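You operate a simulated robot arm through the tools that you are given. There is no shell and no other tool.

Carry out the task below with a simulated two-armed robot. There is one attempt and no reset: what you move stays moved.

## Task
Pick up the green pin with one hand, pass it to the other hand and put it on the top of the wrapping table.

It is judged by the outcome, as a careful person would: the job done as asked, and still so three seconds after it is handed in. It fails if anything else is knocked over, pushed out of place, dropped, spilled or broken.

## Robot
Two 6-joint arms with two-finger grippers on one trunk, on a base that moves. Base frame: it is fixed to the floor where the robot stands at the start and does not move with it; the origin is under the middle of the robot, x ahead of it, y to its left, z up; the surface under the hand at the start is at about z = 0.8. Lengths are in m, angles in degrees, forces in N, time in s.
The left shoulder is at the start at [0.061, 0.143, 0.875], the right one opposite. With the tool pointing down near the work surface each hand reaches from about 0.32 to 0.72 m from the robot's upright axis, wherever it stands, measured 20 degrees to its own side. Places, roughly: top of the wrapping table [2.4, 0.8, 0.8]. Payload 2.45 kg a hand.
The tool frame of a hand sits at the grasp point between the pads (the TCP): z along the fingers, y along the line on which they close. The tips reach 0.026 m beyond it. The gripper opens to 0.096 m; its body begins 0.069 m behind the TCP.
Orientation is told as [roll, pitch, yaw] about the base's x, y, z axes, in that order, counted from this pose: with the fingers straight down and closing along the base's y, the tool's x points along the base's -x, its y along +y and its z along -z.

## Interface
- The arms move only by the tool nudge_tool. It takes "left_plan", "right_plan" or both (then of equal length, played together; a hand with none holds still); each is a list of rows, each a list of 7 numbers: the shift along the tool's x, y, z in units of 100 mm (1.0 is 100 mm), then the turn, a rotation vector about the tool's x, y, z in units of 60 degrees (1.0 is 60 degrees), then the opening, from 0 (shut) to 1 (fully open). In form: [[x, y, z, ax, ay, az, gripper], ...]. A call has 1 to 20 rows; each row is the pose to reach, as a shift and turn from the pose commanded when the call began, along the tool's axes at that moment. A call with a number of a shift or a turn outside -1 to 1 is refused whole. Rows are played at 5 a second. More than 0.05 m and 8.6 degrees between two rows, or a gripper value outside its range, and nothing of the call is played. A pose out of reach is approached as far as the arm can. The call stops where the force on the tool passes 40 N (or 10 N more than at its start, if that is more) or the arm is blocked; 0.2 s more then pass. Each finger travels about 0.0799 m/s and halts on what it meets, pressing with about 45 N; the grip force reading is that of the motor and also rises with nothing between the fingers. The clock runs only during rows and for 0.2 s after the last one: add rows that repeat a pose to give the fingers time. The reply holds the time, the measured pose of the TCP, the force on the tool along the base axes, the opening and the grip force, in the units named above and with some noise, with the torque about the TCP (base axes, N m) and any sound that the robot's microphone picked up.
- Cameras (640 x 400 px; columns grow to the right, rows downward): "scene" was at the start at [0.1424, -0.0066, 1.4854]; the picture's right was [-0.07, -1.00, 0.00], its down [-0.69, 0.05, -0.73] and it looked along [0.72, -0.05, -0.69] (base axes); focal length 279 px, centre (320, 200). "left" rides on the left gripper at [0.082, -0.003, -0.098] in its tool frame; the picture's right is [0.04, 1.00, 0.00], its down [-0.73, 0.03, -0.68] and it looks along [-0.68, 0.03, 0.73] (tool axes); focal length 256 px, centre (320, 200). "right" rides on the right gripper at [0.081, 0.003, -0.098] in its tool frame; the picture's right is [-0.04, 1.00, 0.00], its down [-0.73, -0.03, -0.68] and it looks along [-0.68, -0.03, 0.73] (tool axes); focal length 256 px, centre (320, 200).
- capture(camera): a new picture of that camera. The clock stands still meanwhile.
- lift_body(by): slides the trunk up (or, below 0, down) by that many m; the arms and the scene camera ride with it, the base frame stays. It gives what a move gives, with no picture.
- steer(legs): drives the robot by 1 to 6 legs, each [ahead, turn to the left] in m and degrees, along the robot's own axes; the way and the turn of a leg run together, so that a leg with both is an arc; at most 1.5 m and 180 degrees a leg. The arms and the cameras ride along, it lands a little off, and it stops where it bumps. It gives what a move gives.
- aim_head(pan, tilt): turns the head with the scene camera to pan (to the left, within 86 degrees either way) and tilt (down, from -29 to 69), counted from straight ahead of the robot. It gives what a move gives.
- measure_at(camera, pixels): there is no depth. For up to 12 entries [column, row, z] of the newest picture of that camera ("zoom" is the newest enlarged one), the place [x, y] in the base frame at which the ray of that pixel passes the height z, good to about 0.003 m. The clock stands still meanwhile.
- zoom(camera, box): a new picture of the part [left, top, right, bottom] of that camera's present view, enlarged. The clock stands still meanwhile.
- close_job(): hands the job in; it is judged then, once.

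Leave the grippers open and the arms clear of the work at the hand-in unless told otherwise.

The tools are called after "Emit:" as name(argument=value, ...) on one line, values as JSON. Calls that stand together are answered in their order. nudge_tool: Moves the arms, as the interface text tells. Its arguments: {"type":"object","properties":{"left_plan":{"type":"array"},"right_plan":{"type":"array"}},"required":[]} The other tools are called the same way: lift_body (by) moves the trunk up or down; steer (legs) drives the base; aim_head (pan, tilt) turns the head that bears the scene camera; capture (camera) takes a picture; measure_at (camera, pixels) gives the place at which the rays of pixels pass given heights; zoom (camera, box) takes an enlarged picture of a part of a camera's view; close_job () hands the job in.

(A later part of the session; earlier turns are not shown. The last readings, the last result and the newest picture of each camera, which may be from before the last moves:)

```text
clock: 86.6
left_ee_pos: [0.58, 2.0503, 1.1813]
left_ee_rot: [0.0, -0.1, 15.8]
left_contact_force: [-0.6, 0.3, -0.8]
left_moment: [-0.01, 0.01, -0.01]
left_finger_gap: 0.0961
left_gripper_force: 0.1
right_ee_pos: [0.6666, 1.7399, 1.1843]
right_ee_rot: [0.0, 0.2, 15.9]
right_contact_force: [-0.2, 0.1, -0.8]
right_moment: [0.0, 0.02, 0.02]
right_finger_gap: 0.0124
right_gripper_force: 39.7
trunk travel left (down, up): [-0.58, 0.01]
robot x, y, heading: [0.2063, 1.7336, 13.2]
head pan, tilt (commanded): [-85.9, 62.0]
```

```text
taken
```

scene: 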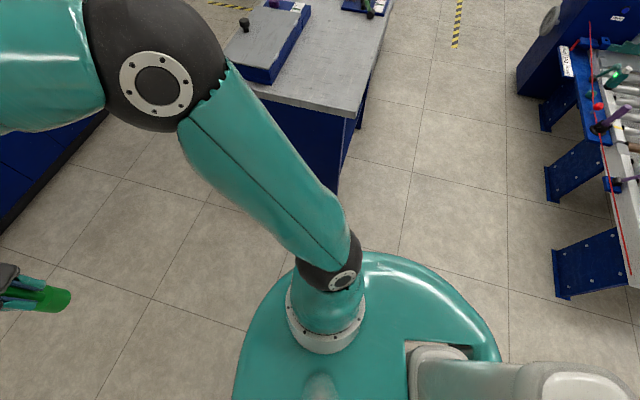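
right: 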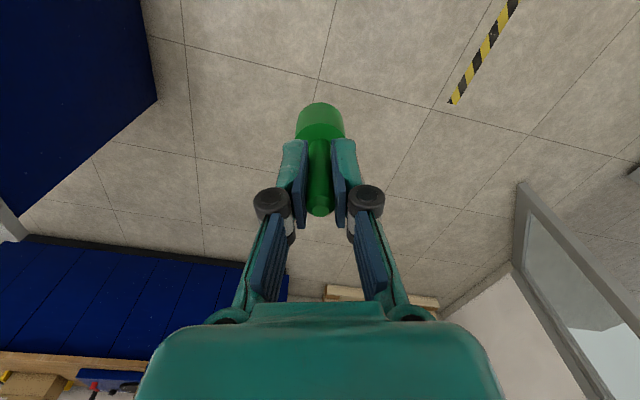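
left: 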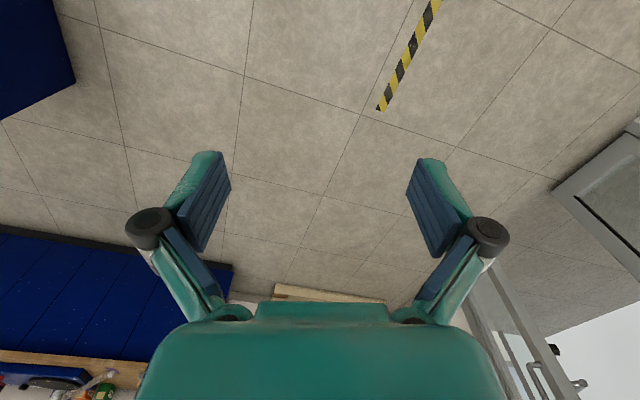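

It drove freely, and the conveyor looks undisturbed. I'm at (0.21, 1.73) with a heading of about 13 to 16°. Next I'll straighten to face +x and drive 1.35 m along the open floor to about x = 1.55.

Emit:
steer(legs=[[0, -15], [0.7, 0]])

Emit:
aim_head(pan=-30, tilt=40)

Emit:
capture(camera="scene")

```text
clock: 91.5
left_ee_pos: [1.3505, 1.9245, 1.1821]
left_ee_rot: [0.0, -0.1, 1.3]
left_contact_force: [-0.5, 0.4, 0.0]
left_moment: [-0.01, 0.01, 0.01]
left_finger_gap: 0.0957
left_gripper_force: 0.0
right_ee_pos: [1.3571, 1.6017, 1.1859]
right_ee_rot: [0.0, 0.2, 1.2]
right_contact_force: [-0.5, -0.1, -0.3]
right_moment: [0.04, 0.02, -0.02]
right_finger_gap: 0.0121
right_gripper_force: 39.1
trunk travel left (down, up): [-0.58, 0.01]
robot x, y, heading: [0.9085, 1.7142, -1.9]
head pan, tilt (commanded): [-85.9, 62.0]
```

```text
clock: 92.7
left_ee_pos: [1.3507, 1.9241, 1.1831]
left_ee_rot: [0.0, 0.0, 1.3]
left_contact_force: [-0.1, -0.7, -0.4]
left_moment: [0.02, -0.05, 0.0]
left_finger_gap: 0.0961
left_gripper_force: 0.0
right_ee_pos: [1.3583, 1.6017, 1.1859]
right_ee_rot: [0.0, 0.0, 1.3]
right_contact_force: [0.7, -0.2, -0.6]
right_moment: [-0.01, 0.02, -0.01]
right_finger_gap: 0.0126
right_gripper_force: 39.0
trunk travel left (down, up): [-0.58, 0.01]
robot x, y, heading: [0.9137, 1.7136, -1.7]
head pan, tilt (commanded): [-30.0, 40.0]
```

```text
taken
```

scene: 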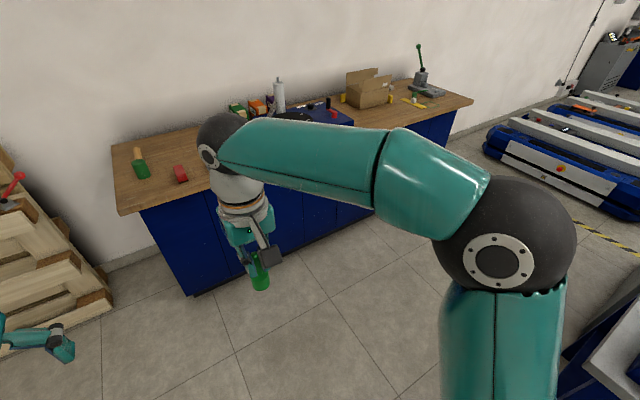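

The yaw from the hands says about +1° and the odometry says about -2°. I'll check the map by measuring the wrapping table's front-left corner (122, 213) and right corner (473, 102), which I measured from the start place too.

Emit:
measure_at(camera="scene", pixels=[[122, 213, 0.8], [472, 103, 0.8], [192, 295, 0.0], [300, 165, 0.8], [560, 375, 0.8]])

```text
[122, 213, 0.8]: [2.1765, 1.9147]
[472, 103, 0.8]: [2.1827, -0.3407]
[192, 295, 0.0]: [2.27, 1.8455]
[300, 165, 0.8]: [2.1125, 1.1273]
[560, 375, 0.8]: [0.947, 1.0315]
```

The map is consistent: the wrapping table's front edge runs along x of about 2.18, from y = -0.34 to 1.91. I'll drive ahead 0.62 m to x of about 1.53, then turn right to face along the aisle.

Emit:
steer(legs=[[0.62, 0], [0, -88]])

Emit:
aim_head(pan=0, tilt=40)

Emit:
capture(camera="scene")

```text
clock: 99.8
left_ee_pos: [1.8219, 1.3005, 1.1853]
left_ee_rot: [0.2, -0.1, -78.3]
left_contact_force: [-0.2, -1.6, 0.6]
left_moment: [0.08, -0.06, -0.01]
left_finger_gap: 0.0959
left_gripper_force: 0.0
right_ee_pos: [1.506, 1.2345, 1.1858]
right_ee_rot: [0.2, 0.1, -78.1]
right_contact_force: [-0.5, 0.5, -0.6]
right_moment: [0.01, -0.08, 0.0]
right_finger_gap: 0.0123
right_gripper_force: 39.2
trunk travel left (down, up): [-0.58, 0.01]
robot x, y, heading: [1.5953, 1.7029, -83.2]
head pan, tilt (commanded): [-30.0, 40.0]
stopped in leg 2: the robot was blocked; the commanded pose is now the measured one
```

```text
clock: 100.8
left_ee_pos: [1.8246, 1.3005, 1.1841]
left_ee_rot: [0.0, -0.2, -78.2]
left_contact_force: [0.1, 0.4, 0.0]
left_moment: [-0.04, -0.02, 0.0]
left_finger_gap: 0.096
left_gripper_force: 0.1
right_ee_pos: [1.5095, 1.2363, 1.1881]
right_ee_rot: [0.2, 0.0, -78.2]
right_contact_force: [-0.6, 0.6, -0.4]
right_moment: [0.02, -0.01, 0.0]
right_finger_gap: 0.0124
right_gripper_force: 39.0
trunk travel left (down, up): [-0.58, 0.01]
robot x, y, heading: [1.5894, 1.7024, -82.9]
head pan, tilt (commanded): [0.0, 40.0]
```

```text
taken
```

scene: 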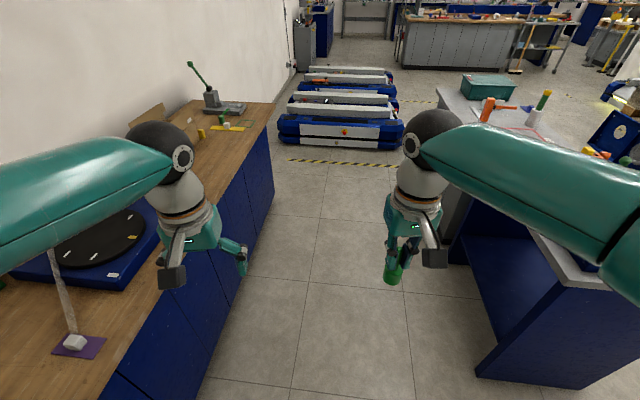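

The turn again stopped a little short, with the hands' yaw at -78° and odometry at -83°, but the picture shows nothing near the robot. I'll check my position against the known table edge before going on.

Emit:
measure_at(camera="scene", pixels=[[278, 106, 0.8], [222, 240, 0.8], [160, 320, 0.8], [573, 288, 0.8], [440, 88, 0.8], [475, 375, 0.0], [280, 140, 0.2], [403, 142, 0.2]])

Emit:
aim_head(pan=60, tilt=45)

Emit:
capture(camera="scene")

Emit:
aim_head(pan=86, tilt=60)

Emit:
capture(camera="scene")

```text
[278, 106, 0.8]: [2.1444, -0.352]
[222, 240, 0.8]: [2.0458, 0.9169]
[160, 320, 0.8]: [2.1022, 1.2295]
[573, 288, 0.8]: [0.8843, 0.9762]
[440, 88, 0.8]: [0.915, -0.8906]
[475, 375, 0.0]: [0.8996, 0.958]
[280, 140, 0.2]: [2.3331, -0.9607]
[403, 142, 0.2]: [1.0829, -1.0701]
```

```text
clock: 102.1
left_ee_pos: [1.8258, 1.3002, 1.1841]
left_ee_rot: [0.0, -0.2, -78.2]
left_contact_force: [0.1, -0.3, -0.4]
left_moment: [0.01, 0.03, -0.02]
left_finger_gap: 0.096
left_gripper_force: 0.1
right_ee_pos: [1.5093, 1.2365, 1.1871]
right_ee_rot: [0.1, 0.0, -78.1]
right_contact_force: [-0.2, 0.2, -0.4]
right_moment: [0.02, -0.03, -0.02]
right_finger_gap: 0.0122
right_gripper_force: 39.4
trunk travel left (down, up): [-0.58, 0.01]
robot x, y, heading: [1.5918, 1.7029, -83.2]
head pan, tilt (commanded): [60.0, 45.0]
```

```text
taken
```

scene: 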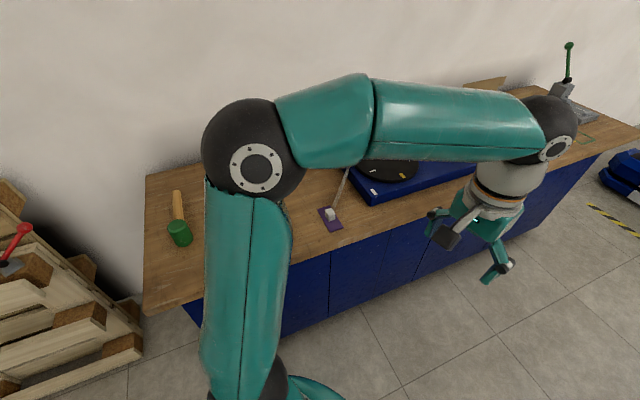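

```text
clock: 103.0
left_ee_pos: [1.8247, 1.3011, 1.1849]
left_ee_rot: [-0.1, -0.2, -78.2]
left_contact_force: [0.3, 0.0, 0.0]
left_moment: [0.0, -0.02, -0.01]
left_finger_gap: 0.0959
left_gripper_force: 0.1
right_ee_pos: [1.5087, 1.2361, 1.1864]
right_ee_rot: [0.2, 0.0, -78.2]
right_contact_force: [-0.6, 0.6, 0.0]
right_moment: [0.03, 0.01, 0.03]
right_finger_gap: 0.0123
right_gripper_force: 38.8
trunk travel left (down, up): [-0.58, 0.01]
robot x, y, heading: [1.5895, 1.7011, -83.0]
head pan, tilt (commanded): [85.9, 60.0]
```

```text
taken
```

scene: 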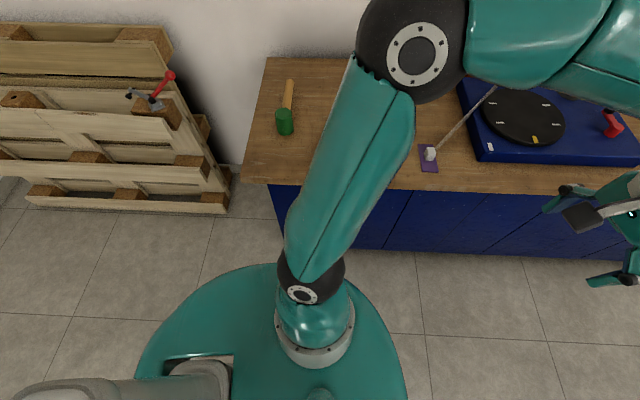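

The robot has about 0.3 m of space beside the table and nothing is touching that I can see. I'll try a small further right turn of 10° to see whether it really is obstructed.

Emit:
steer(legs=[[0, -10]])

Emit:
aim_head(pan=0, tilt=40)

Emit:
capture(camera="scene")

```text
clock: 104.1
left_ee_pos: [1.7502, 1.2665, 1.1856]
left_ee_rot: [0.1, -0.1, -88.2]
left_contact_force: [0.3, -0.3, 0.4]
left_moment: [-0.01, 0.0, 0.0]
left_finger_gap: 0.096
left_gripper_force: 0.0
right_ee_pos: [1.4281, 1.2577, 1.1874]
right_ee_rot: [0.1, 0.0, -88.1]
right_contact_force: [0.5, -0.4, -0.5]
right_moment: [0.0, 0.05, -0.01]
right_finger_gap: 0.0124
right_gripper_force: 39.9
trunk travel left (down, up): [-0.58, 0.01]
robot x, y, heading: [1.5971, 1.7016, -93.0]
head pan, tilt (commanded): [85.9, 60.0]
```

```text
clock: 105.7
left_ee_pos: [1.7509, 1.2664, 1.1857]
left_ee_rot: [0.0, -0.1, -88.2]
left_contact_force: [-0.4, 0.7, -0.2]
left_moment: [0.02, -0.01, 0.05]
left_finger_gap: 0.096
left_gripper_force: 0.1
right_ee_pos: [1.4289, 1.2566, 1.1871]
right_ee_rot: [0.1, 0.0, -88.2]
right_contact_force: [-1.0, 0.1, -1.1]
right_moment: [-0.01, 0.02, -0.01]
right_finger_gap: 0.0122
right_gripper_force: 38.7
trunk travel left (down, up): [-0.58, 0.01]
robot x, y, heading: [1.5942, 1.7012, -92.7]
head pan, tilt (commanded): [0.0, 40.0]
```

```text
taken
```

scene: 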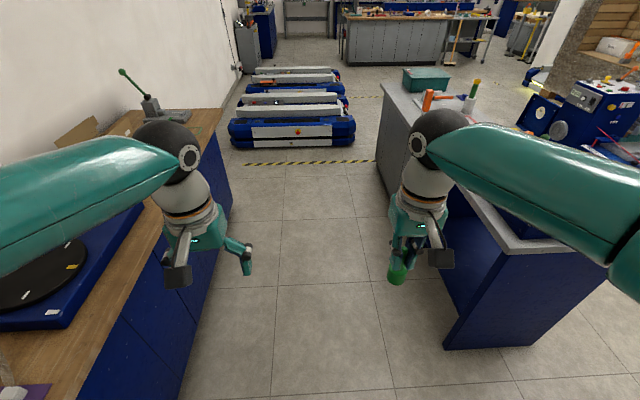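

The small turn worked without resistance, so nothing is obstructing the robot; the odometry just drifts in long turns. I'll check the map again with the table's right-front corner (222, 108) and the floor tape.

Emit:
zoom(camera="scene", box=[100, 80, 260, 180])

Emit:
measure_at(camera="scene", pixels=[[222, 109, 0.8], [85, 355, 0.8], [525, 250, 0.8], [380, 84, 0.8], [445, 350, 0.0], [535, 345, 0.0], [378, 160, 0.0], [245, 164, 0.0]])

```text
4.00 times, centred on (180, 130) of scene
```

zoom: 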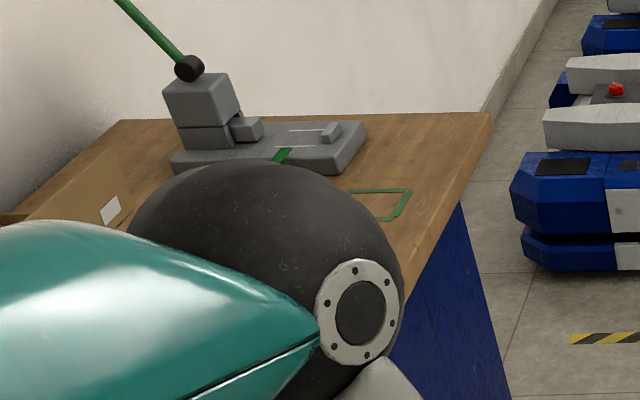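

```text
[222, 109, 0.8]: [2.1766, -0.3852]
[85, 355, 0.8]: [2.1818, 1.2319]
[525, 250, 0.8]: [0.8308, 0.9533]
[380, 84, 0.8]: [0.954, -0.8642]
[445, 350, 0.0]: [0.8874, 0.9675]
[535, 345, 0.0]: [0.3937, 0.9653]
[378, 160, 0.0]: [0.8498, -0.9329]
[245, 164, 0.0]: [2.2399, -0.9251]
```

The table edge comes out straight along x of about 2.18, so the map is good; the true pose is about (1.55, 1.70), heading -88°. I'll drive 0.97 m down the aisle to y of about 0.73 and look at the table top.

Emit:
steer(legs=[[0.97, 0]])

Emit:
aim_head(pan=70, tilt=35)

Emit:
capture(camera="scene")

```text
clock: 110.9
left_ee_pos: [1.6999, 0.2808, 1.1851]
left_ee_rot: [0.0, -0.2, -88.2]
left_contact_force: [0.0, -0.5, -0.6]
left_moment: [0.02, 0.01, -0.01]
left_finger_gap: 0.0959
left_gripper_force: 0.0
right_ee_pos: [1.3783, 0.271, 1.1878]
right_ee_rot: [0.2, 0.1, -88.0]
right_contact_force: [0.0, -0.6, -0.7]
right_moment: [0.03, 0.01, 0.04]
right_finger_gap: 0.0123
right_gripper_force: 39.2
trunk travel left (down, up): [-0.58, 0.01]
robot x, y, heading: [1.5476, 0.7178, -93.1]
head pan, tilt (commanded): [0.0, 40.0]
```

```text
clock: 112.3
left_ee_pos: [1.7001, 0.2819, 1.1855]
left_ee_rot: [0.0, -0.1, -88.1]
left_contact_force: [0.6, 0.9, -0.3]
left_moment: [-0.02, 0.02, -0.01]
left_finger_gap: 0.0963
left_gripper_force: 0.0
right_ee_pos: [1.3784, 0.2723, 1.1883]
right_ee_rot: [0.1, 0.1, -88.2]
right_contact_force: [-0.3, 0.1, -0.6]
right_moment: [0.01, 0.02, -0.01]
right_finger_gap: 0.0122
right_gripper_force: 38.7
trunk travel left (down, up): [-0.58, 0.01]
robot x, y, heading: [1.5498, 0.7202, -92.7]
head pan, tilt (commanded): [70.0, 35.0]
```

```text
taken
```

scene: 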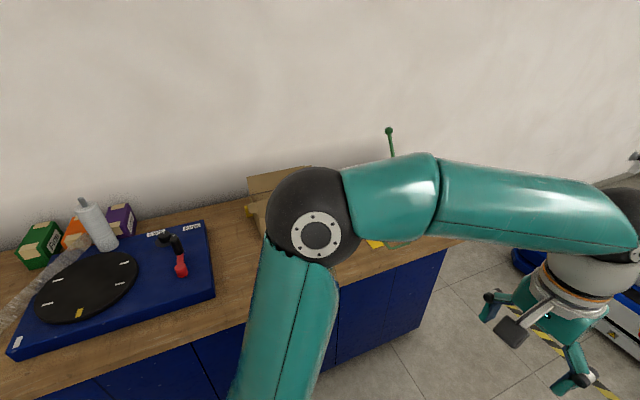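

I'm at about (1.53, 0.72). The table top's middle part lies between the blue turntable and the carton. I'll turn left in two 44° steps to face the table.

Emit:
steer(legs=[[0, 44]])

Emit:
steer(legs=[[0, 43]])

Emit:
aim_head(pan=0, tilt=35)

Emit:
capture(camera="scene")

```text
clock: 115.0
left_ee_pos: [1.9616, 0.5146, 1.1854]
left_ee_rot: [0.0, -0.1, -43.8]
left_contact_force: [-0.4, 0.0, 0.7]
left_moment: [0.0, 0.0, 0.01]
left_finger_gap: 0.0958
left_gripper_force: 0.0
right_ee_pos: [1.7374, 0.2821, 1.1877]
right_ee_rot: [0.1, 0.0, -43.8]
right_contact_force: [0.7, 0.8, -0.3]
right_moment: [0.0, 0.02, -0.03]
right_finger_gap: 0.0121
right_gripper_force: 39.2
trunk travel left (down, up): [-0.58, 0.01]
robot x, y, heading: [1.5217, 0.694, -48.8]
head pan, tilt (commanded): [70.0, 35.0]
```

```text
clock: 117.6
left_ee_pos: [1.9739, 0.8582, 1.1867]
left_ee_rot: [0.0, -0.2, -1.4]
left_contact_force: [0.5, 0.2, 0.2]
left_moment: [0.01, 0.02, 0.05]
left_finger_gap: 0.0959
left_gripper_force: 0.0
right_ee_pos: [1.9656, 0.5357, 1.1895]
right_ee_rot: [0.1, 0.1, -1.4]
right_contact_force: [-0.6, -0.6, -0.9]
right_moment: [-0.03, 0.05, 0.01]
right_finger_gap: 0.0125
right_gripper_force: 38.8
trunk travel left (down, up): [-0.58, 0.01]
robot x, y, heading: [1.5199, 0.667, -6.7]
head pan, tilt (commanded): [70.0, 35.0]
```

```text
clock: 119.0
left_ee_pos: [1.9749, 0.8585, 1.1858]
left_ee_rot: [0.1, -0.2, -1.4]
left_contact_force: [-0.4, 0.8, -0.1]
left_moment: [0.01, 0.02, -0.01]
left_finger_gap: 0.0958
left_gripper_force: 0.1
right_ee_pos: [1.965, 0.5372, 1.189]
right_ee_rot: [0.2, 0.1, -1.4]
right_contact_force: [0.0, -0.4, -0.9]
right_moment: [0.01, 0.02, -0.02]
right_finger_gap: 0.0123
right_gripper_force: 38.9
trunk travel left (down, up): [-0.58, 0.01]
robot x, y, heading: [1.5204, 0.6699, -6.8]
head pan, tilt (commanded): [0.0, 35.0]
```

```text
taken
```

scene: 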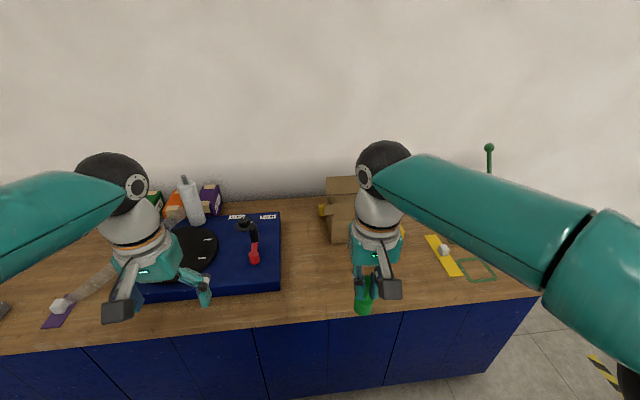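

I now face the wrapping table. There is clear wood between the blue turntable (right edge at column 282) and the carton (column 325), around (305, 285). I'll measure that spot and the table's front edge, and zoom in for a closer look.

Emit:
measure_at(camera="scene", pixels=[[305, 285, 0.8], [305, 270, 0.8], [305, 321, 0.8], [450, 300, 0.8], [281, 291, 0.8], [281, 232, 0.83], [330, 240, 0.8], [350, 245, 0.8], [428, 238, 0.8], [461, 276, 0.8], [460, 262, 0.8], [497, 278, 0.8]])

Emit:
zoom(camera="scene", box=[230, 180, 530, 340])

```text
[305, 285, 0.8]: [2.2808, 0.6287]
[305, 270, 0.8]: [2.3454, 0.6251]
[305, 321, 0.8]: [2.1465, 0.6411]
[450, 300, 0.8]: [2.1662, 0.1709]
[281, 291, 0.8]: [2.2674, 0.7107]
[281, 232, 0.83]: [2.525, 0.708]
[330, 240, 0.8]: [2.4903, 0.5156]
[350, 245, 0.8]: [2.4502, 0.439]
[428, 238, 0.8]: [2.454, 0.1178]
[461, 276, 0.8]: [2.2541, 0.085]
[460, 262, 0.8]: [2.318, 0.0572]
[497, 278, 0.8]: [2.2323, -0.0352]
```

```text
2.13 times, centred on (380, 260) of scene
```

zoom: 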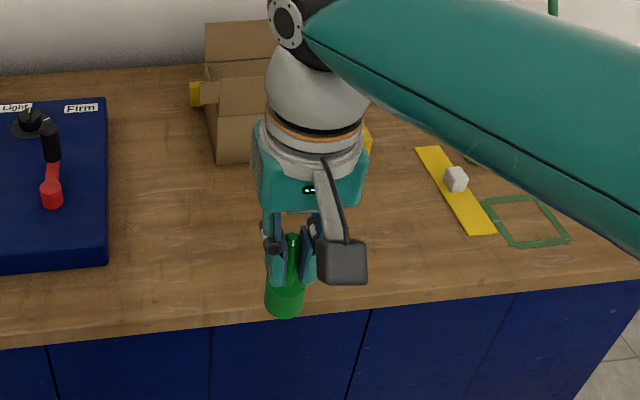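

The clear wood spans x from 2.18 to 2.42 and y from about 0.15 to 0.68. I'll aim for about (2.32, 0.50). Driving ahead 0.28 m leaves the robot at the same distance from this table as it stood from the first.

Emit:
steer(legs=[[0.27, 0]])

Emit:
aim_head(pan=0, tilt=45)

Emit:
capture(camera="scene")

Emit:
capture(camera="right")

Emit:
capture(camera="left")

```text
clock: 121.0
left_ee_pos: [2.2444, 0.8303, 1.1858]
left_ee_rot: [-0.1, -0.1, -1.2]
left_contact_force: [-0.3, -0.1, -0.2]
left_moment: [-0.01, 0.03, 0.0]
left_finger_gap: 0.0959
left_gripper_force: 0.1
right_ee_pos: [2.237, 0.5062, 1.1902]
right_ee_rot: [0.1, 0.0, -1.2]
right_contact_force: [0.2, -0.1, -0.5]
right_moment: [0.01, 0.01, -0.02]
right_finger_gap: 0.0123
right_gripper_force: 39.3
trunk travel left (down, up): [-0.58, 0.01]
robot x, y, heading: [1.7927, 0.637, -6.5]
head pan, tilt (commanded): [0.0, 35.0]
```

```text
clock: 121.7
left_ee_pos: [2.2422, 0.8285, 1.1867]
left_ee_rot: [0.0, -0.2, -1.2]
left_contact_force: [0.4, 0.6, 0.7]
left_moment: [0.0, 0.01, 0.01]
left_finger_gap: 0.096
left_gripper_force: 0.1
right_ee_pos: [2.2352, 0.5067, 1.1895]
right_ee_rot: [0.1, 0.0, -1.2]
right_contact_force: [-0.8, 0.0, -0.9]
right_moment: [0.0, 0.01, 0.0]
right_finger_gap: 0.0123
right_gripper_force: 38.7
trunk travel left (down, up): [-0.58, 0.01]
robot x, y, heading: [1.7948, 0.6342, -6.5]
head pan, tilt (commanded): [0.0, 45.0]
```

```text
taken
```

scene: 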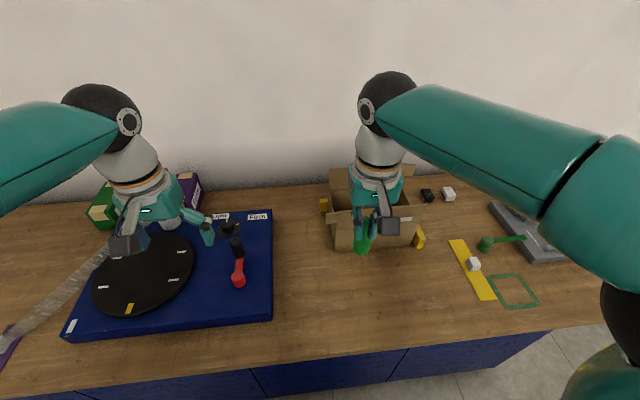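

```text
taken
```

right: 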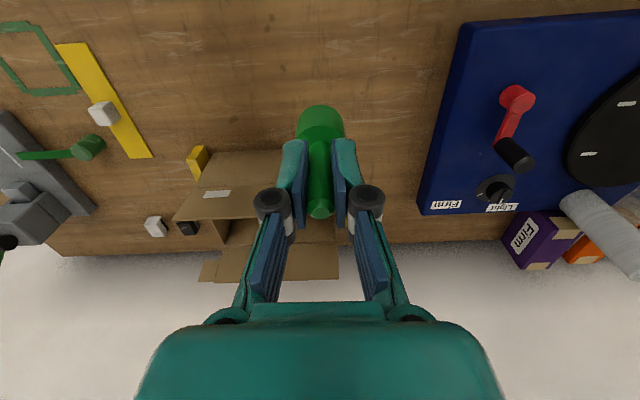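

```text
taken
```

left: 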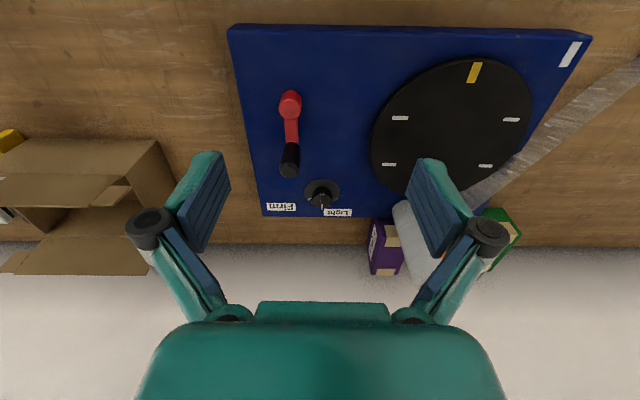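

In front of the carton is clear wood. Before lowering, I need the table's true height. The yellow strip's corners show in both the scene picture ((450, 241), (480, 300)) and the right picture ((153, 157), (90, 43)), so I'll compare them at several heights.

Emit:
zoom(camera="scene", box=[430, 220, 550, 320])

Emit:
measure_at(camera="zoom", pixels=[[320, 200, 0.8]])

Emit:
zoom(camera="right", box=[0, 0, 200, 180])

```text
4.00 times, centred on (490, 270) of scene
```

zoom: 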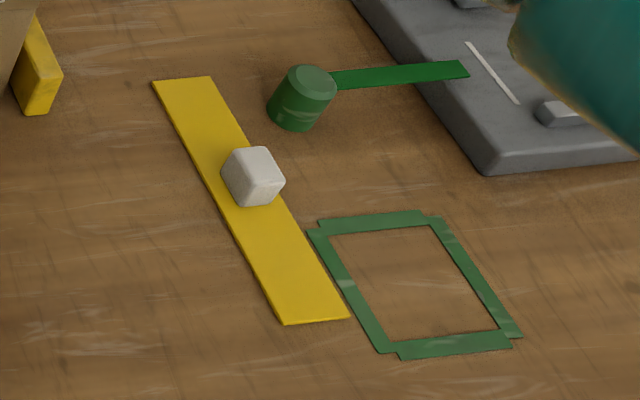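

```text
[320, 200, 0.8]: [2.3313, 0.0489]
```

```text
2.22 times, centred on (100, 90) of right
```

zoom: 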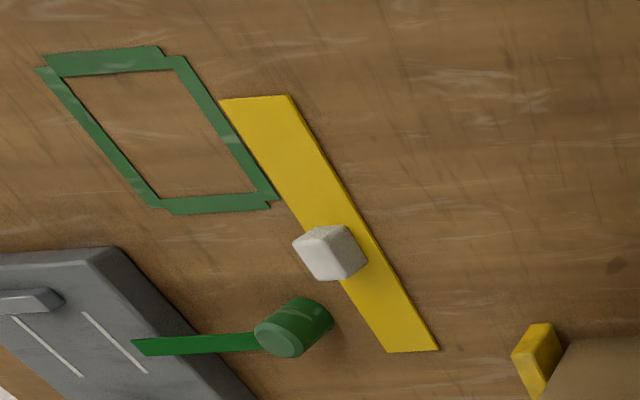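

Emit:
measure_at(camera="scene", pixels=[[448, 240, 0.78], [448, 240, 0.8], [448, 240, 0.82], [481.25, 301.25, 0.78], [481.25, 301.25, 0.8], [481.25, 301.25, 0.82], [462.5, 239, 0.8], [497.5, 299.5, 0.8]])

Emit:
measure_at(camera="right", pixels=[[154, 157.5, 0.78], [154, 157.5, 0.8], [154, 157.5, 0.82], [85.6, 43.2, 0.78], [85.6, 43.2, 0.8], [85.6, 43.2, 0.82], [130.6, 158.4, 0.8], [54.5, 45, 0.8], [322, 60, 0.8]])

```text
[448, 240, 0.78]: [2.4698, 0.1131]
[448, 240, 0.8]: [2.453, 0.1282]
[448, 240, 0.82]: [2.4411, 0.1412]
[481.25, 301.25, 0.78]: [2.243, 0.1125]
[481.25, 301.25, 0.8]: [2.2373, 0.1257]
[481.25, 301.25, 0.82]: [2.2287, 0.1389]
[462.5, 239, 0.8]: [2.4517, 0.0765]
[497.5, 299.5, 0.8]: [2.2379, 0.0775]
```

```text
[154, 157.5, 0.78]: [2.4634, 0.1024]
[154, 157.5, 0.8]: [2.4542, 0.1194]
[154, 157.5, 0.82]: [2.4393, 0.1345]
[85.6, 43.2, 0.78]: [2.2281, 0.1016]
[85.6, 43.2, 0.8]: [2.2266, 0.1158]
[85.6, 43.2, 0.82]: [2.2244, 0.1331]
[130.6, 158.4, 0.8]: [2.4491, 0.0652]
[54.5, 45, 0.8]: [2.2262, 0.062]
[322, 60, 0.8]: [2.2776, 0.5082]
```

Both cameras agree on a top height of about 0.80. I'll set the pin at about (2.29, 0.59), between the turntable (y > 0.71) and the carton (x > 2.45). I'll move the right hand over that spot at the present height, then look.

Emit:
nudge_tool(right_plan=[[-0.18, 0.28, 0, 0, 0, 0, 0], [-0.36, 0.56, 0, 0, 0, 0, 0], [-0.55, 0.83, 0, 0, 0, 0, 0], [-0.55, 0.83, 0, 0, 0, 0, 0]])

Emit:
capture(camera="scene")

Emit:
capture(camera="right")

```text
clock: 122.7
left_ee_pos: [2.244, 0.8282, 1.1871]
left_ee_rot: [0.0, -0.2, -1.3]
left_contact_force: [0.6, -0.7, -0.1]
left_moment: [-0.01, 0.0, -0.01]
left_finger_gap: 0.0957
left_gripper_force: 0.1
right_ee_pos: [2.2946, 0.5884, 1.1903]
right_ee_rot: [0.1, 0.0, -1.2]
right_contact_force: [0.1, 0.3, -0.4]
right_moment: [0.02, 0.01, 0.0]
right_finger_gap: 0.0122
right_gripper_force: 39.4
trunk travel left (down, up): [-0.58, 0.01]
robot x, y, heading: [1.7949, 0.6365, -6.3]
head pan, tilt (commanded): [0.0, 45.0]
```

```text
taken
```

scene: 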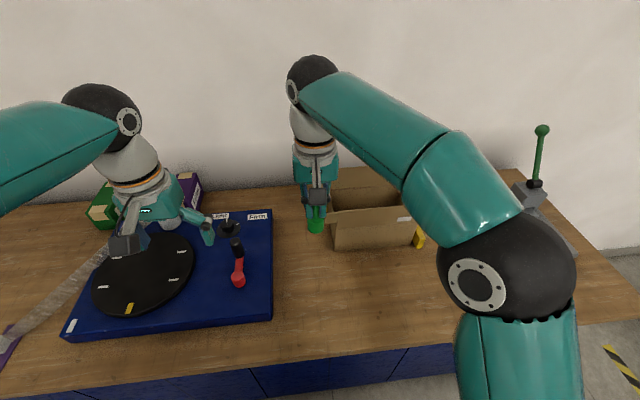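

```text
taken
```

right: 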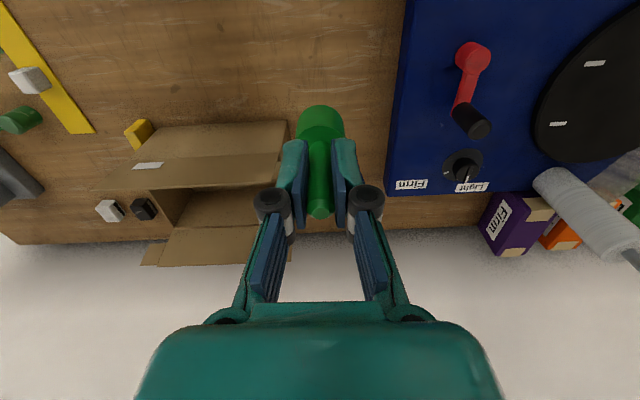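

The spot straight below the hand shows at about (320, 30) in the right picture, on clear wood. I'll measure the nearest carton and turntable edges against it.

Emit:
measure_at(camera="right", pixels=[[320, 30, 0.8], [288, 122, 0.8], [288, 122, 0.9], [280, 155, 0.95], [406, 30, 0.83], [395, 110, 0.83], [290, 235, 0.95], [470, 130, 0.9]])

```text
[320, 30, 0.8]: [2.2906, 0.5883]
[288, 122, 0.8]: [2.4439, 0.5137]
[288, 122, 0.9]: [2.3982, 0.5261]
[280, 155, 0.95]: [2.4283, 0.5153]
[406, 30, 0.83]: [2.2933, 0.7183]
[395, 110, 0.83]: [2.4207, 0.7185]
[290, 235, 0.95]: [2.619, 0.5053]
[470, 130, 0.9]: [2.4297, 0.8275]
```

It's clear on all sides: the carton is at x > 2.40 and y < 0.53, and the turntable at y > 0.718. I'll lower the right hand 0.2 m in two calls.

Emit:
nudge_tool(right_plan=[[0, 0, 0.25, 0, 0, 0, 0], [0, 0, 0.5, 0, 0, 0, 0], [0, 0, 0.75, 0, 0, 0, 0], [0, 0, 1.0, 0, 0, 0, 0]])

Emit:
nudge_tool(right_plan=[[0, 0, 0.25, 0, 0, 0, 0], [0, 0, 0.5, 0, 0, 0, 0], [0, 0, 0.75, 0, 0, 0, 0], [0, 0, 1.0, 0, 0, 0, 0], [0, 0, 1.0, 0, 0, 0, 0]])

Emit:
capture(camera="right")

Emit:
capture(camera="scene")

```text
clock: 123.7
left_ee_pos: [2.2445, 0.8293, 1.1859]
left_ee_rot: [0.0, -0.1, -1.2]
left_contact_force: [-0.2, 0.2, 0.4]
left_moment: [0.02, 0.0, 0.0]
left_finger_gap: 0.0962
left_gripper_force: 0.0
right_ee_pos: [2.2961, 0.5863, 1.0881]
right_ee_rot: [0.1, 0.2, -1.2]
right_contact_force: [0.0, -0.1, -0.9]
right_moment: [0.01, 0.0, -0.03]
right_finger_gap: 0.0122
right_gripper_force: 39.2
trunk travel left (down, up): [-0.58, 0.01]
robot x, y, heading: [1.7964, 0.6374, -6.4]
head pan, tilt (commanded): [0.0, 45.0]
```

```text
clock: 124.9
left_ee_pos: [2.2435, 0.8291, 1.1874]
left_ee_rot: [0.0, -0.2, -1.3]
left_contact_force: [0.5, -0.3, 0.6]
left_moment: [-0.01, -0.04, 0.03]
left_finger_gap: 0.0959
left_gripper_force: 0.1
right_ee_pos: [2.2932, 0.5877, 0.9906]
right_ee_rot: [0.1, 0.0, -1.2]
right_contact_force: [-0.2, 0.3, -0.4]
right_moment: [0.0, 0.01, -0.01]
right_finger_gap: 0.0122
right_gripper_force: 39.5
trunk travel left (down, up): [-0.58, 0.01]
robot x, y, heading: [1.7919, 0.6395, -6.1]
head pan, tilt (commanded): [0.0, 45.0]
```

```text
taken
```

right: 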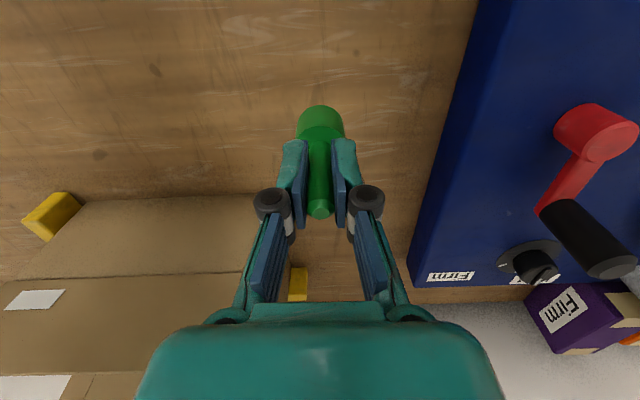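

```text
taken
```

scene: 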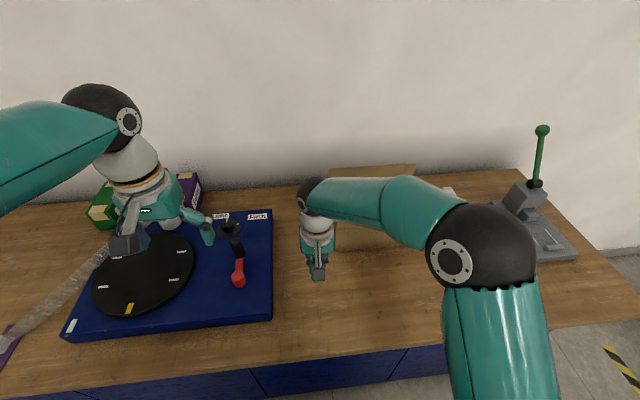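

All clear; the pin's lower end is about 0.115 m above the table. I'll lower 0.09 m more and check again.

Emit:
nudge_tool(right_plan=[[0, 0, 0.2, 0, 0, 0, 0], [0, 0, 0.4, 0, 0, 0, 0], [0, 0, 0.6, 0, 0, 0, 0], [0, 0, 0.8, 0, 0, 0, 0], [0, 0, 0.9, 0, 0, 0, 0], [0, 0, 0.9, 0, 0, 0, 0]])

Emit:
capture(camera="right")

Emit:
zoom(camera="scene", box=[240, 180, 400, 320])

Emit:
capture(camera="left")

```text
clock: 126.1
left_ee_pos: [2.2426, 0.8297, 1.1875]
left_ee_rot: [0.0, -0.3, -1.2]
left_contact_force: [0.8, -0.8, -0.6]
left_moment: [0.01, 0.0, -0.03]
left_finger_gap: 0.0964
left_gripper_force: 0.0
right_ee_pos: [2.2954, 0.5906, 0.9123]
right_ee_rot: [0.3, -0.6, -1.2]
right_contact_force: [-4.1, -0.8, 18.8]
right_moment: [-0.05, 0.25, -0.05]
right_finger_gap: 0.0122
right_gripper_force: 39.3
trunk travel left (down, up): [-0.58, 0.01]
robot x, y, heading: [1.797, 0.6375, -6.3]
head pan, tilt (commanded): [0.0, 45.0]
stopped in row 5 (right hand): the force on the tool passed its limit at 67 N (the readings are from after the stop); the commanded pose is now the measured one
```

```text
taken
```

right: 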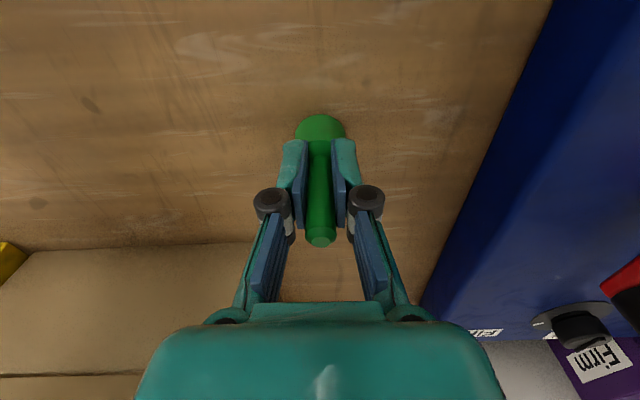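

```text
2.86 times, centred on (320, 250) of scene
```

zoom: 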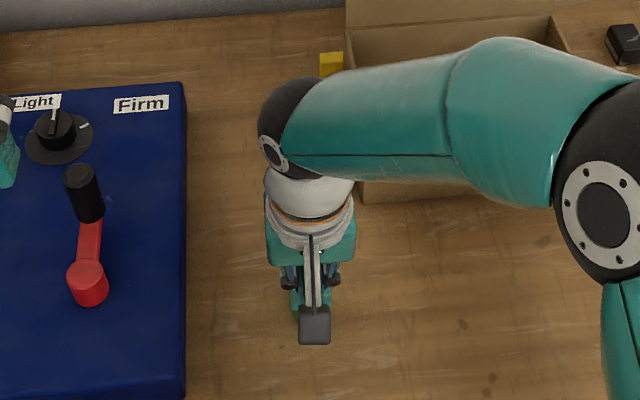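

```text
taken
```

left: 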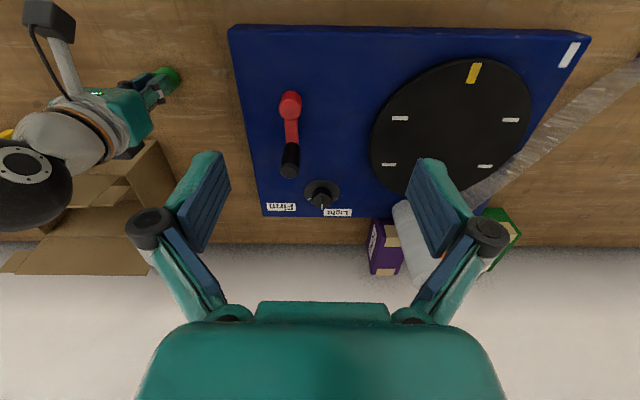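

The pin met the table earlier than expected: the force stopped the move with the TCP at z = 0.912, and the stem slid about 17 mm up in the grip (its end went from row 210 to 240). So this table top is really at about 0.85. The pin is still straight and pressed on the wood at 19 N, and the carton looks undisturbed. I'll ease up by about 1 mm and read the force.

Emit:
nudge_tool(right_plan=[[0, 0, -0.01, 0, 0, 0, 0], [0, 0, -0.01, 0, 0, 0, 0]])

```text
clock: 126.7
left_ee_pos: [2.2423, 0.8287, 1.1875]
left_ee_rot: [-0.1, -0.2, -1.2]
left_contact_force: [-1.0, -0.2, -0.3]
left_moment: [0.01, 0.0, 0.01]
left_finger_gap: 0.0959
left_gripper_force: 0.1
right_ee_pos: [2.2967, 0.5895, 0.9114]
right_ee_rot: [0.3, -0.7, -1.2]
right_contact_force: [-0.8, 2.7, 15.2]
right_moment: [0.13, -0.06, 0.04]
right_finger_gap: 0.0122
right_gripper_force: 38.8
trunk travel left (down, up): [-0.58, 0.01]
robot x, y, heading: [1.7926, 0.6392, -6.2]
head pan, tilt (commanded): [0.0, 45.0]
```

The force is still 15 N. I'll ease up a few millimetres more, in small steps, also setting the slight pitch right.

Emit:
nudge_tool(right_plan=[[0, 0, -0.015, 0, 0, 0, 0], [0, 0, -0.03, 0, 0, 0, 0], [0, 0, -0.03, 0, 0, 0, 0]])

Emit:
capture(camera="right")

```text
clock: 127.5
left_ee_pos: [2.2433, 0.8283, 1.188]
left_ee_rot: [0.0, -0.2, -1.2]
left_contact_force: [-0.2, -0.6, -0.2]
left_moment: [-0.01, 0.0, -0.02]
left_finger_gap: 0.096
left_gripper_force: 0.1
right_ee_pos: [2.2953, 0.5888, 0.912]
right_ee_rot: [0.1, -0.3, -1.2]
right_contact_force: [0.1, 0.1, 0.0]
right_moment: [-0.02, 0.0, 0.0]
right_finger_gap: 0.0124
right_gripper_force: 39.1
trunk travel left (down, up): [-0.58, 0.01]
robot x, y, heading: [1.7934, 0.6327, -6.3]
head pan, tilt (commanded): [0.0, 45.0]
```

```text
taken
```

right: 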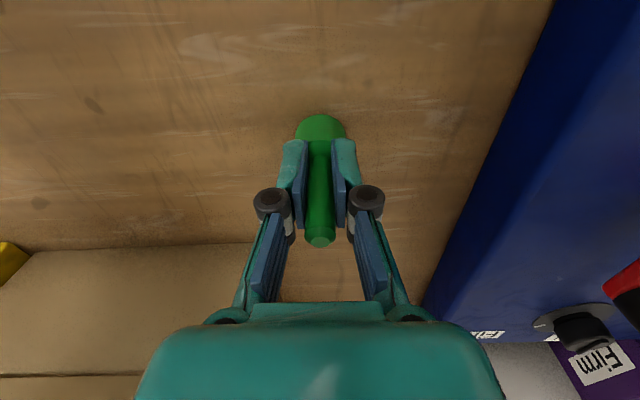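

The force is now zero and the pin hangs right at the surface, still straight. I'll lower by 1 mm to get a light touch before letting go.

Emit:
nudge_tool(right_plan=[[0, 0, 0.01, 0, 0, 0, 0], [0, 0, 0.01, 0, 0, 0, 0]])

```text
clock: 128.1
left_ee_pos: [2.2444, 0.8288, 1.1867]
left_ee_rot: [0.1, -0.2, -1.3]
left_contact_force: [-0.7, -0.1, 0.7]
left_moment: [0.04, -0.01, 0.0]
left_finger_gap: 0.0959
left_gripper_force: 0.1
right_ee_pos: [2.2957, 0.5897, 0.9127]
right_ee_rot: [0.2, -0.5, -1.2]
right_contact_force: [-0.9, 0.3, -1.1]
right_moment: [0.04, -0.01, 0.0]
right_finger_gap: 0.0127
right_gripper_force: 39.2
trunk travel left (down, up): [-0.58, 0.01]
robot x, y, heading: [1.794, 0.638, -6.3]
head pan, tilt (commanded): [0.0, 45.0]
```

There's no touch yet, so I'll lower 1.5 mm more in small steps.

Emit:
nudge_tool(right_plan=[[0, 0, 0.008, 0, 0, 0, 0], [0, 0, 0.015, 0, 0, 0, 0], [0, 0, 0.015, 0, 0, 0, 0]])

```text
clock: 128.9
left_ee_pos: [2.2433, 0.8294, 1.1881]
left_ee_rot: [-0.1, -0.1, -1.2]
left_contact_force: [-0.4, -0.4, 0.3]
left_moment: [0.02, 0.01, -0.01]
left_finger_gap: 0.0958
left_gripper_force: 0.1
right_ee_pos: [2.2964, 0.5903, 0.9121]
right_ee_rot: [0.4, -0.7, -1.3]
right_contact_force: [0.1, -2.0, 9.6]
right_moment: [-0.13, -0.08, -0.06]
right_finger_gap: 0.0121
right_gripper_force: 38.7
trunk travel left (down, up): [-0.58, 0.01]
robot x, y, heading: [1.7951, 0.6378, -6.2]
head pan, tilt (commanded): [0.0, 45.0]
```

I read 9.6 N, so the pin is firmly on the wood. The shoulder of the head is close to the fingertips, so I'll ease up 0.7 mm for a light touch, then open the gripper gradually while holding still.

Emit:
nudge_tool(right_plan=[[0, 0, -0.007, 0, 0, 0, 0], [0, 0, -0.007, 0, 0, 0, 0]])

```text
clock: 129.5
left_ee_pos: [2.2442, 0.8296, 1.1875]
left_ee_rot: [0.1, -0.2, -1.1]
left_contact_force: [0.8, -0.2, 0.4]
left_moment: [0.0, -0.01, -0.02]
left_finger_gap: 0.0959
left_gripper_force: 0.0
right_ee_pos: [2.2956, 0.5904, 0.9118]
right_ee_rot: [0.2, -0.6, -1.2]
right_contact_force: [4.2, -2.9, 7.9]
right_moment: [-0.06, -0.26, -0.02]
right_finger_gap: 0.0125
right_gripper_force: 39.4
trunk travel left (down, up): [-0.58, 0.01]
robot x, y, heading: [1.796, 0.6337, -6.4]
head pan, tilt (commanded): [0.0, 45.0]
```

Emit:
nudge_tool(right_plan=[[0, 0, -0.006, 0, 0, 0, 0], [0, 0, -0.006, 0, 0, 0, 0]])

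```text
clock: 130.1
left_ee_pos: [2.2436, 0.8286, 1.1877]
left_ee_rot: [0.0, -0.3, -1.2]
left_contact_force: [0.7, 0.0, -0.4]
left_moment: [0.01, -0.03, 0.0]
left_finger_gap: 0.0959
left_gripper_force: 0.1
right_ee_pos: [2.2941, 0.5899, 0.9121]
right_ee_rot: [0.2, -0.5, -1.2]
right_contact_force: [1.2, 2.4, 4.3]
right_moment: [0.07, -0.09, 0.02]
right_finger_gap: 0.0124
right_gripper_force: 38.7
trunk travel left (down, up): [-0.58, 0.01]
robot x, y, heading: [1.7939, 0.6351, -6.2]
head pan, tilt (commanded): [0.0, 45.0]
```

The touch is now light, at about 4 N. I'll open the right gripper gradually without moving the hand.

Emit:
nudge_tool(right_plan=[[0, 0, 0, 0, 0, 0, 0.2], [0, 0, 0, 0, 0, 0, 0.3], [0, 0, 0, 0, 0, 0, 0.5], [0, 0, 0, 0, 0, 0, 0.8], [0, 0, 0, 0, 0, 0, 1], [0, 0, 0, 0, 0, 0, 1]])

Emit:
capture(camera="right")

```text
clock: 131.5
left_ee_pos: [2.2441, 0.8289, 1.1869]
left_ee_rot: [0.0, -0.1, -1.2]
left_contact_force: [-0.5, -0.6, 0.2]
left_moment: [-0.01, -0.01, -0.02]
left_finger_gap: 0.0959
left_gripper_force: 0.1
right_ee_pos: [2.2954, 0.5901, 0.9109]
right_ee_rot: [0.2, -0.5, -1.3]
right_contact_force: [-0.6, -0.6, -0.6]
right_moment: [0.0, 0.01, -0.01]
right_finger_gap: 0.0961
right_gripper_force: 0.0
trunk travel left (down, up): [-0.58, 0.01]
robot x, y, heading: [1.7914, 0.6372, -6.2]
head pan, tilt (commanded): [0.0, 45.0]
```

```text
taken
```

right: 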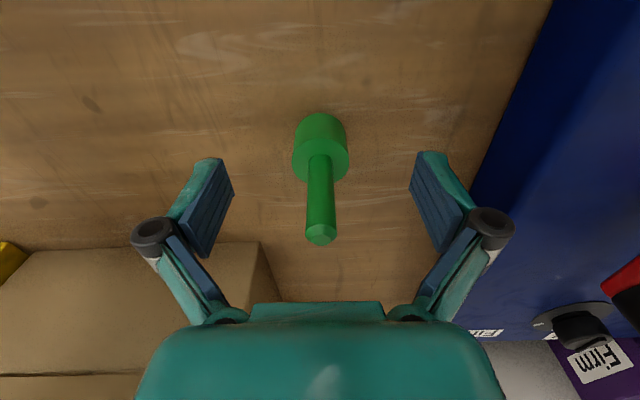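

The pin stands upright on its head at (320, 180), free of the fingers. I'll raise the right hand straight up 0.1 m and then another 0.1 m.

Emit:
nudge_tool(right_plan=[[0, 0, -0.15, 0, 0, 0, 1], [0, 0, -0.35, 0, 0, 0, 1], [0, 0, -0.6, 0, 0, 0, 1], [0, 0, -0.85, 0, 0, 0, 1], [0, 0, -1.0, 0, 0, 0, 1]])

Emit:
nudge_tool(right_plan=[[0, 0, -0.25, 0, 0, 0, 1], [0, 0, -0.5, 0, 0, 0, 1], [0, 0, -0.75, 0, 0, 0, 1], [0, 0, -1.0, 0, 0, 0, 1], [0, 0, -1.0, 0, 0, 0, 1]])

Emit:
capture(camera="right")

Emit:
capture(camera="scene")

```text
clock: 132.7
left_ee_pos: [2.2432, 0.8293, 1.188]
left_ee_rot: [0.0, -0.2, -1.2]
left_contact_force: [0.5, 0.5, 0.0]
left_moment: [0.0, 0.0, -0.01]
left_finger_gap: 0.0958
left_gripper_force: 0.3
right_ee_pos: [2.2957, 0.5889, 1.0125]
right_ee_rot: [0.3, -0.4, -1.2]
right_contact_force: [0.8, -0.9, 0.5]
right_moment: [0.02, 0.01, -0.03]
right_finger_gap: 0.0961
right_gripper_force: 0.0
trunk travel left (down, up): [-0.58, 0.01]
robot x, y, heading: [1.7932, 0.6382, -6.2]
head pan, tilt (commanded): [0.0, 45.0]
```

```text
clock: 133.9
left_ee_pos: [2.2447, 0.8291, 1.188]
left_ee_rot: [0.1, -0.2, -1.2]
left_contact_force: [0.1, -0.4, -0.7]
left_moment: [0.01, -0.06, 0.01]
left_finger_gap: 0.0957
left_gripper_force: 0.1
right_ee_pos: [2.2933, 0.5888, 1.1111]
right_ee_rot: [0.3, -0.5, -1.3]
right_contact_force: [0.7, -0.6, 0.2]
right_moment: [0.03, 0.02, 0.01]
right_finger_gap: 0.0961
right_gripper_force: 0.0
trunk travel left (down, up): [-0.58, 0.01]
robot x, y, heading: [1.7923, 0.635, -6.4]
head pan, tilt (commanded): [0.0, 45.0]
```

```text
taken
```

right: 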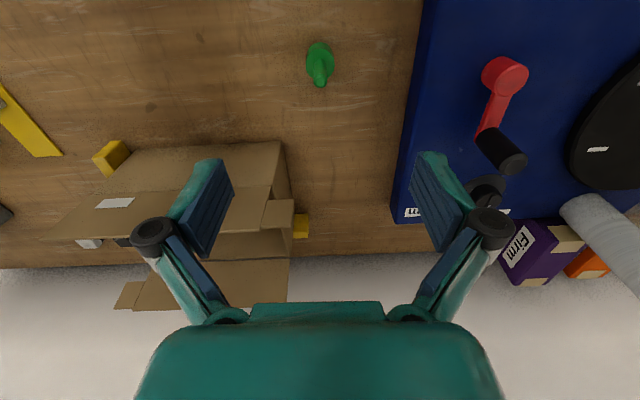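

```text
taken
```

scene: 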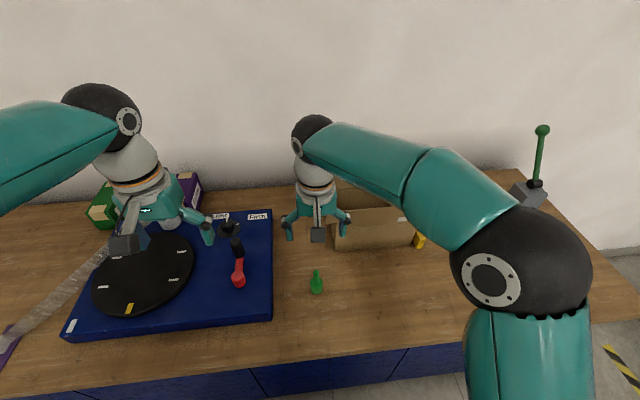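

The pin stands by itself at (317, 283) in the scene picture, and the carton, turntable and other items are unchanged. I'll raise and pull back both hands away from the table.

Emit:
nudge_tool(left_plan=[[0.2, 0, -0.1, 0, 0, 0, 1], [0.4, 0, -0.2, 0, 0, 0, 1], [0.6, 0, -0.2, 0, 0, 0, 1], [0.8, 0, -0.2, 0, 0, 0, 1], [0.8, 0, -0.2, 0, 0, 0, 1]], right_plan=[[0, -0.1, -0.4, 0, 0, 0, 1], [0.2, -0.3, -0.8, 0, 0, 0, 1], [0.5, -0.6, -0.9, 0, 0, 0, 1], [0.9, -0.8, -0.9, 0, 0, 0, 1], [1.0, -0.8, -0.9, 0, 0, 0, 1]])

Emit:
capture(camera="scene")

```text
clock: 135.1
left_ee_pos: [2.1642, 0.8322, 1.2073]
left_ee_rot: [0.0, 0.0, -1.2]
left_contact_force: [0.5, -0.3, 0.4]
left_moment: [0.02, 0.08, 0.03]
left_finger_gap: 0.0959
left_gripper_force: 0.1
right_ee_pos: [2.1917, 0.5106, 1.2002]
right_ee_rot: [0.1, -0.4, -1.3]
right_contact_force: [-0.1, 0.4, 0.0]
right_moment: [-0.01, 0.05, 0.04]
right_finger_gap: 0.0964
right_gripper_force: 0.1
trunk travel left (down, up): [-0.58, 0.01]
robot x, y, heading: [1.7948, 0.6355, -6.3]
head pan, tilt (commanded): [0.0, 45.0]
```

```text
taken
```

scene: 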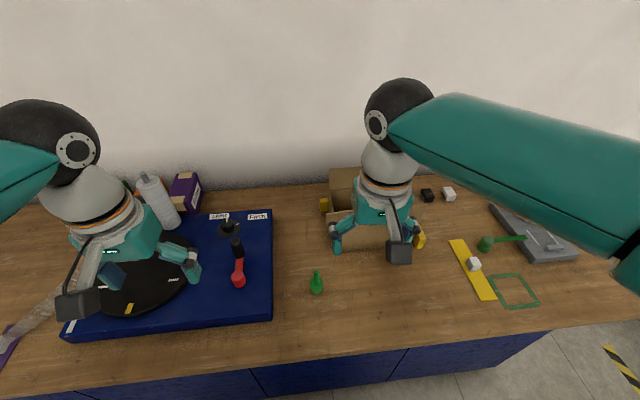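

The pin is upright at (316, 283) and nothing else has moved. I'll back the robot away 0.2 m so the arms are clear of the table, then check once more.

Emit:
steer(legs=[[-0.2, 0]])

Emit:
capture(camera="scene")

Emit:
zoom(camera="scene", box=[230, 180, 400, 320])

```text
clock: 136.7
left_ee_pos: [1.9636, 0.8522, 1.2071]
left_ee_rot: [0.0, -0.3, -1.2]
left_contact_force: [0.1, 0.0, -0.1]
left_moment: [-0.04, -0.02, 0.0]
left_finger_gap: 0.0959
left_gripper_force: 0.1
right_ee_pos: [1.9895, 0.5325, 1.2015]
right_ee_rot: [0.3, -0.6, -1.4]
right_contact_force: [-0.1, 0.1, 0.3]
right_moment: [0.04, -0.03, 0.04]
right_finger_gap: 0.0961
right_gripper_force: 0.1
trunk travel left (down, up): [-0.58, 0.01]
robot x, y, heading: [1.5915, 0.6566, -6.4]
head pan, tilt (commanded): [0.0, 45.0]
```

```text
taken
```

scene: 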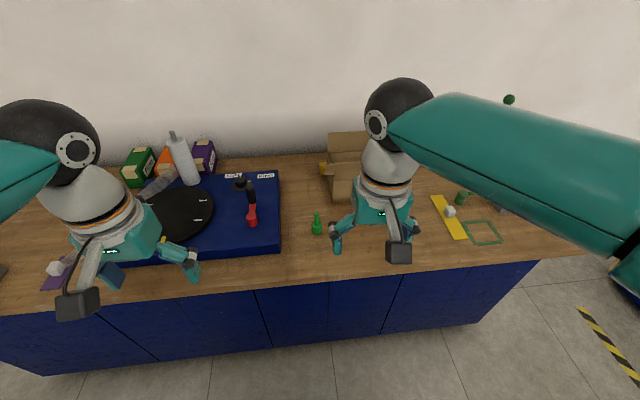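

```text
2.86 times, centred on (315, 250) of scene
```

zoom: 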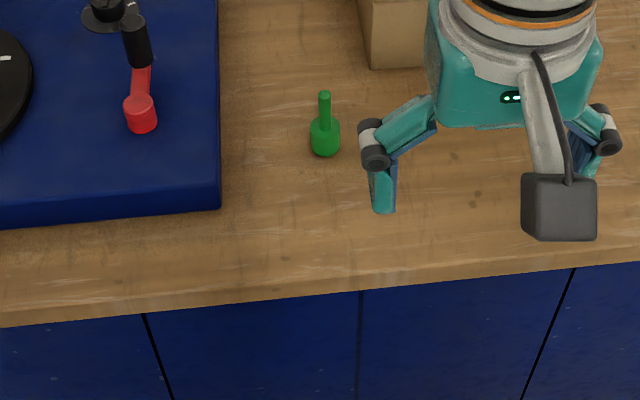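

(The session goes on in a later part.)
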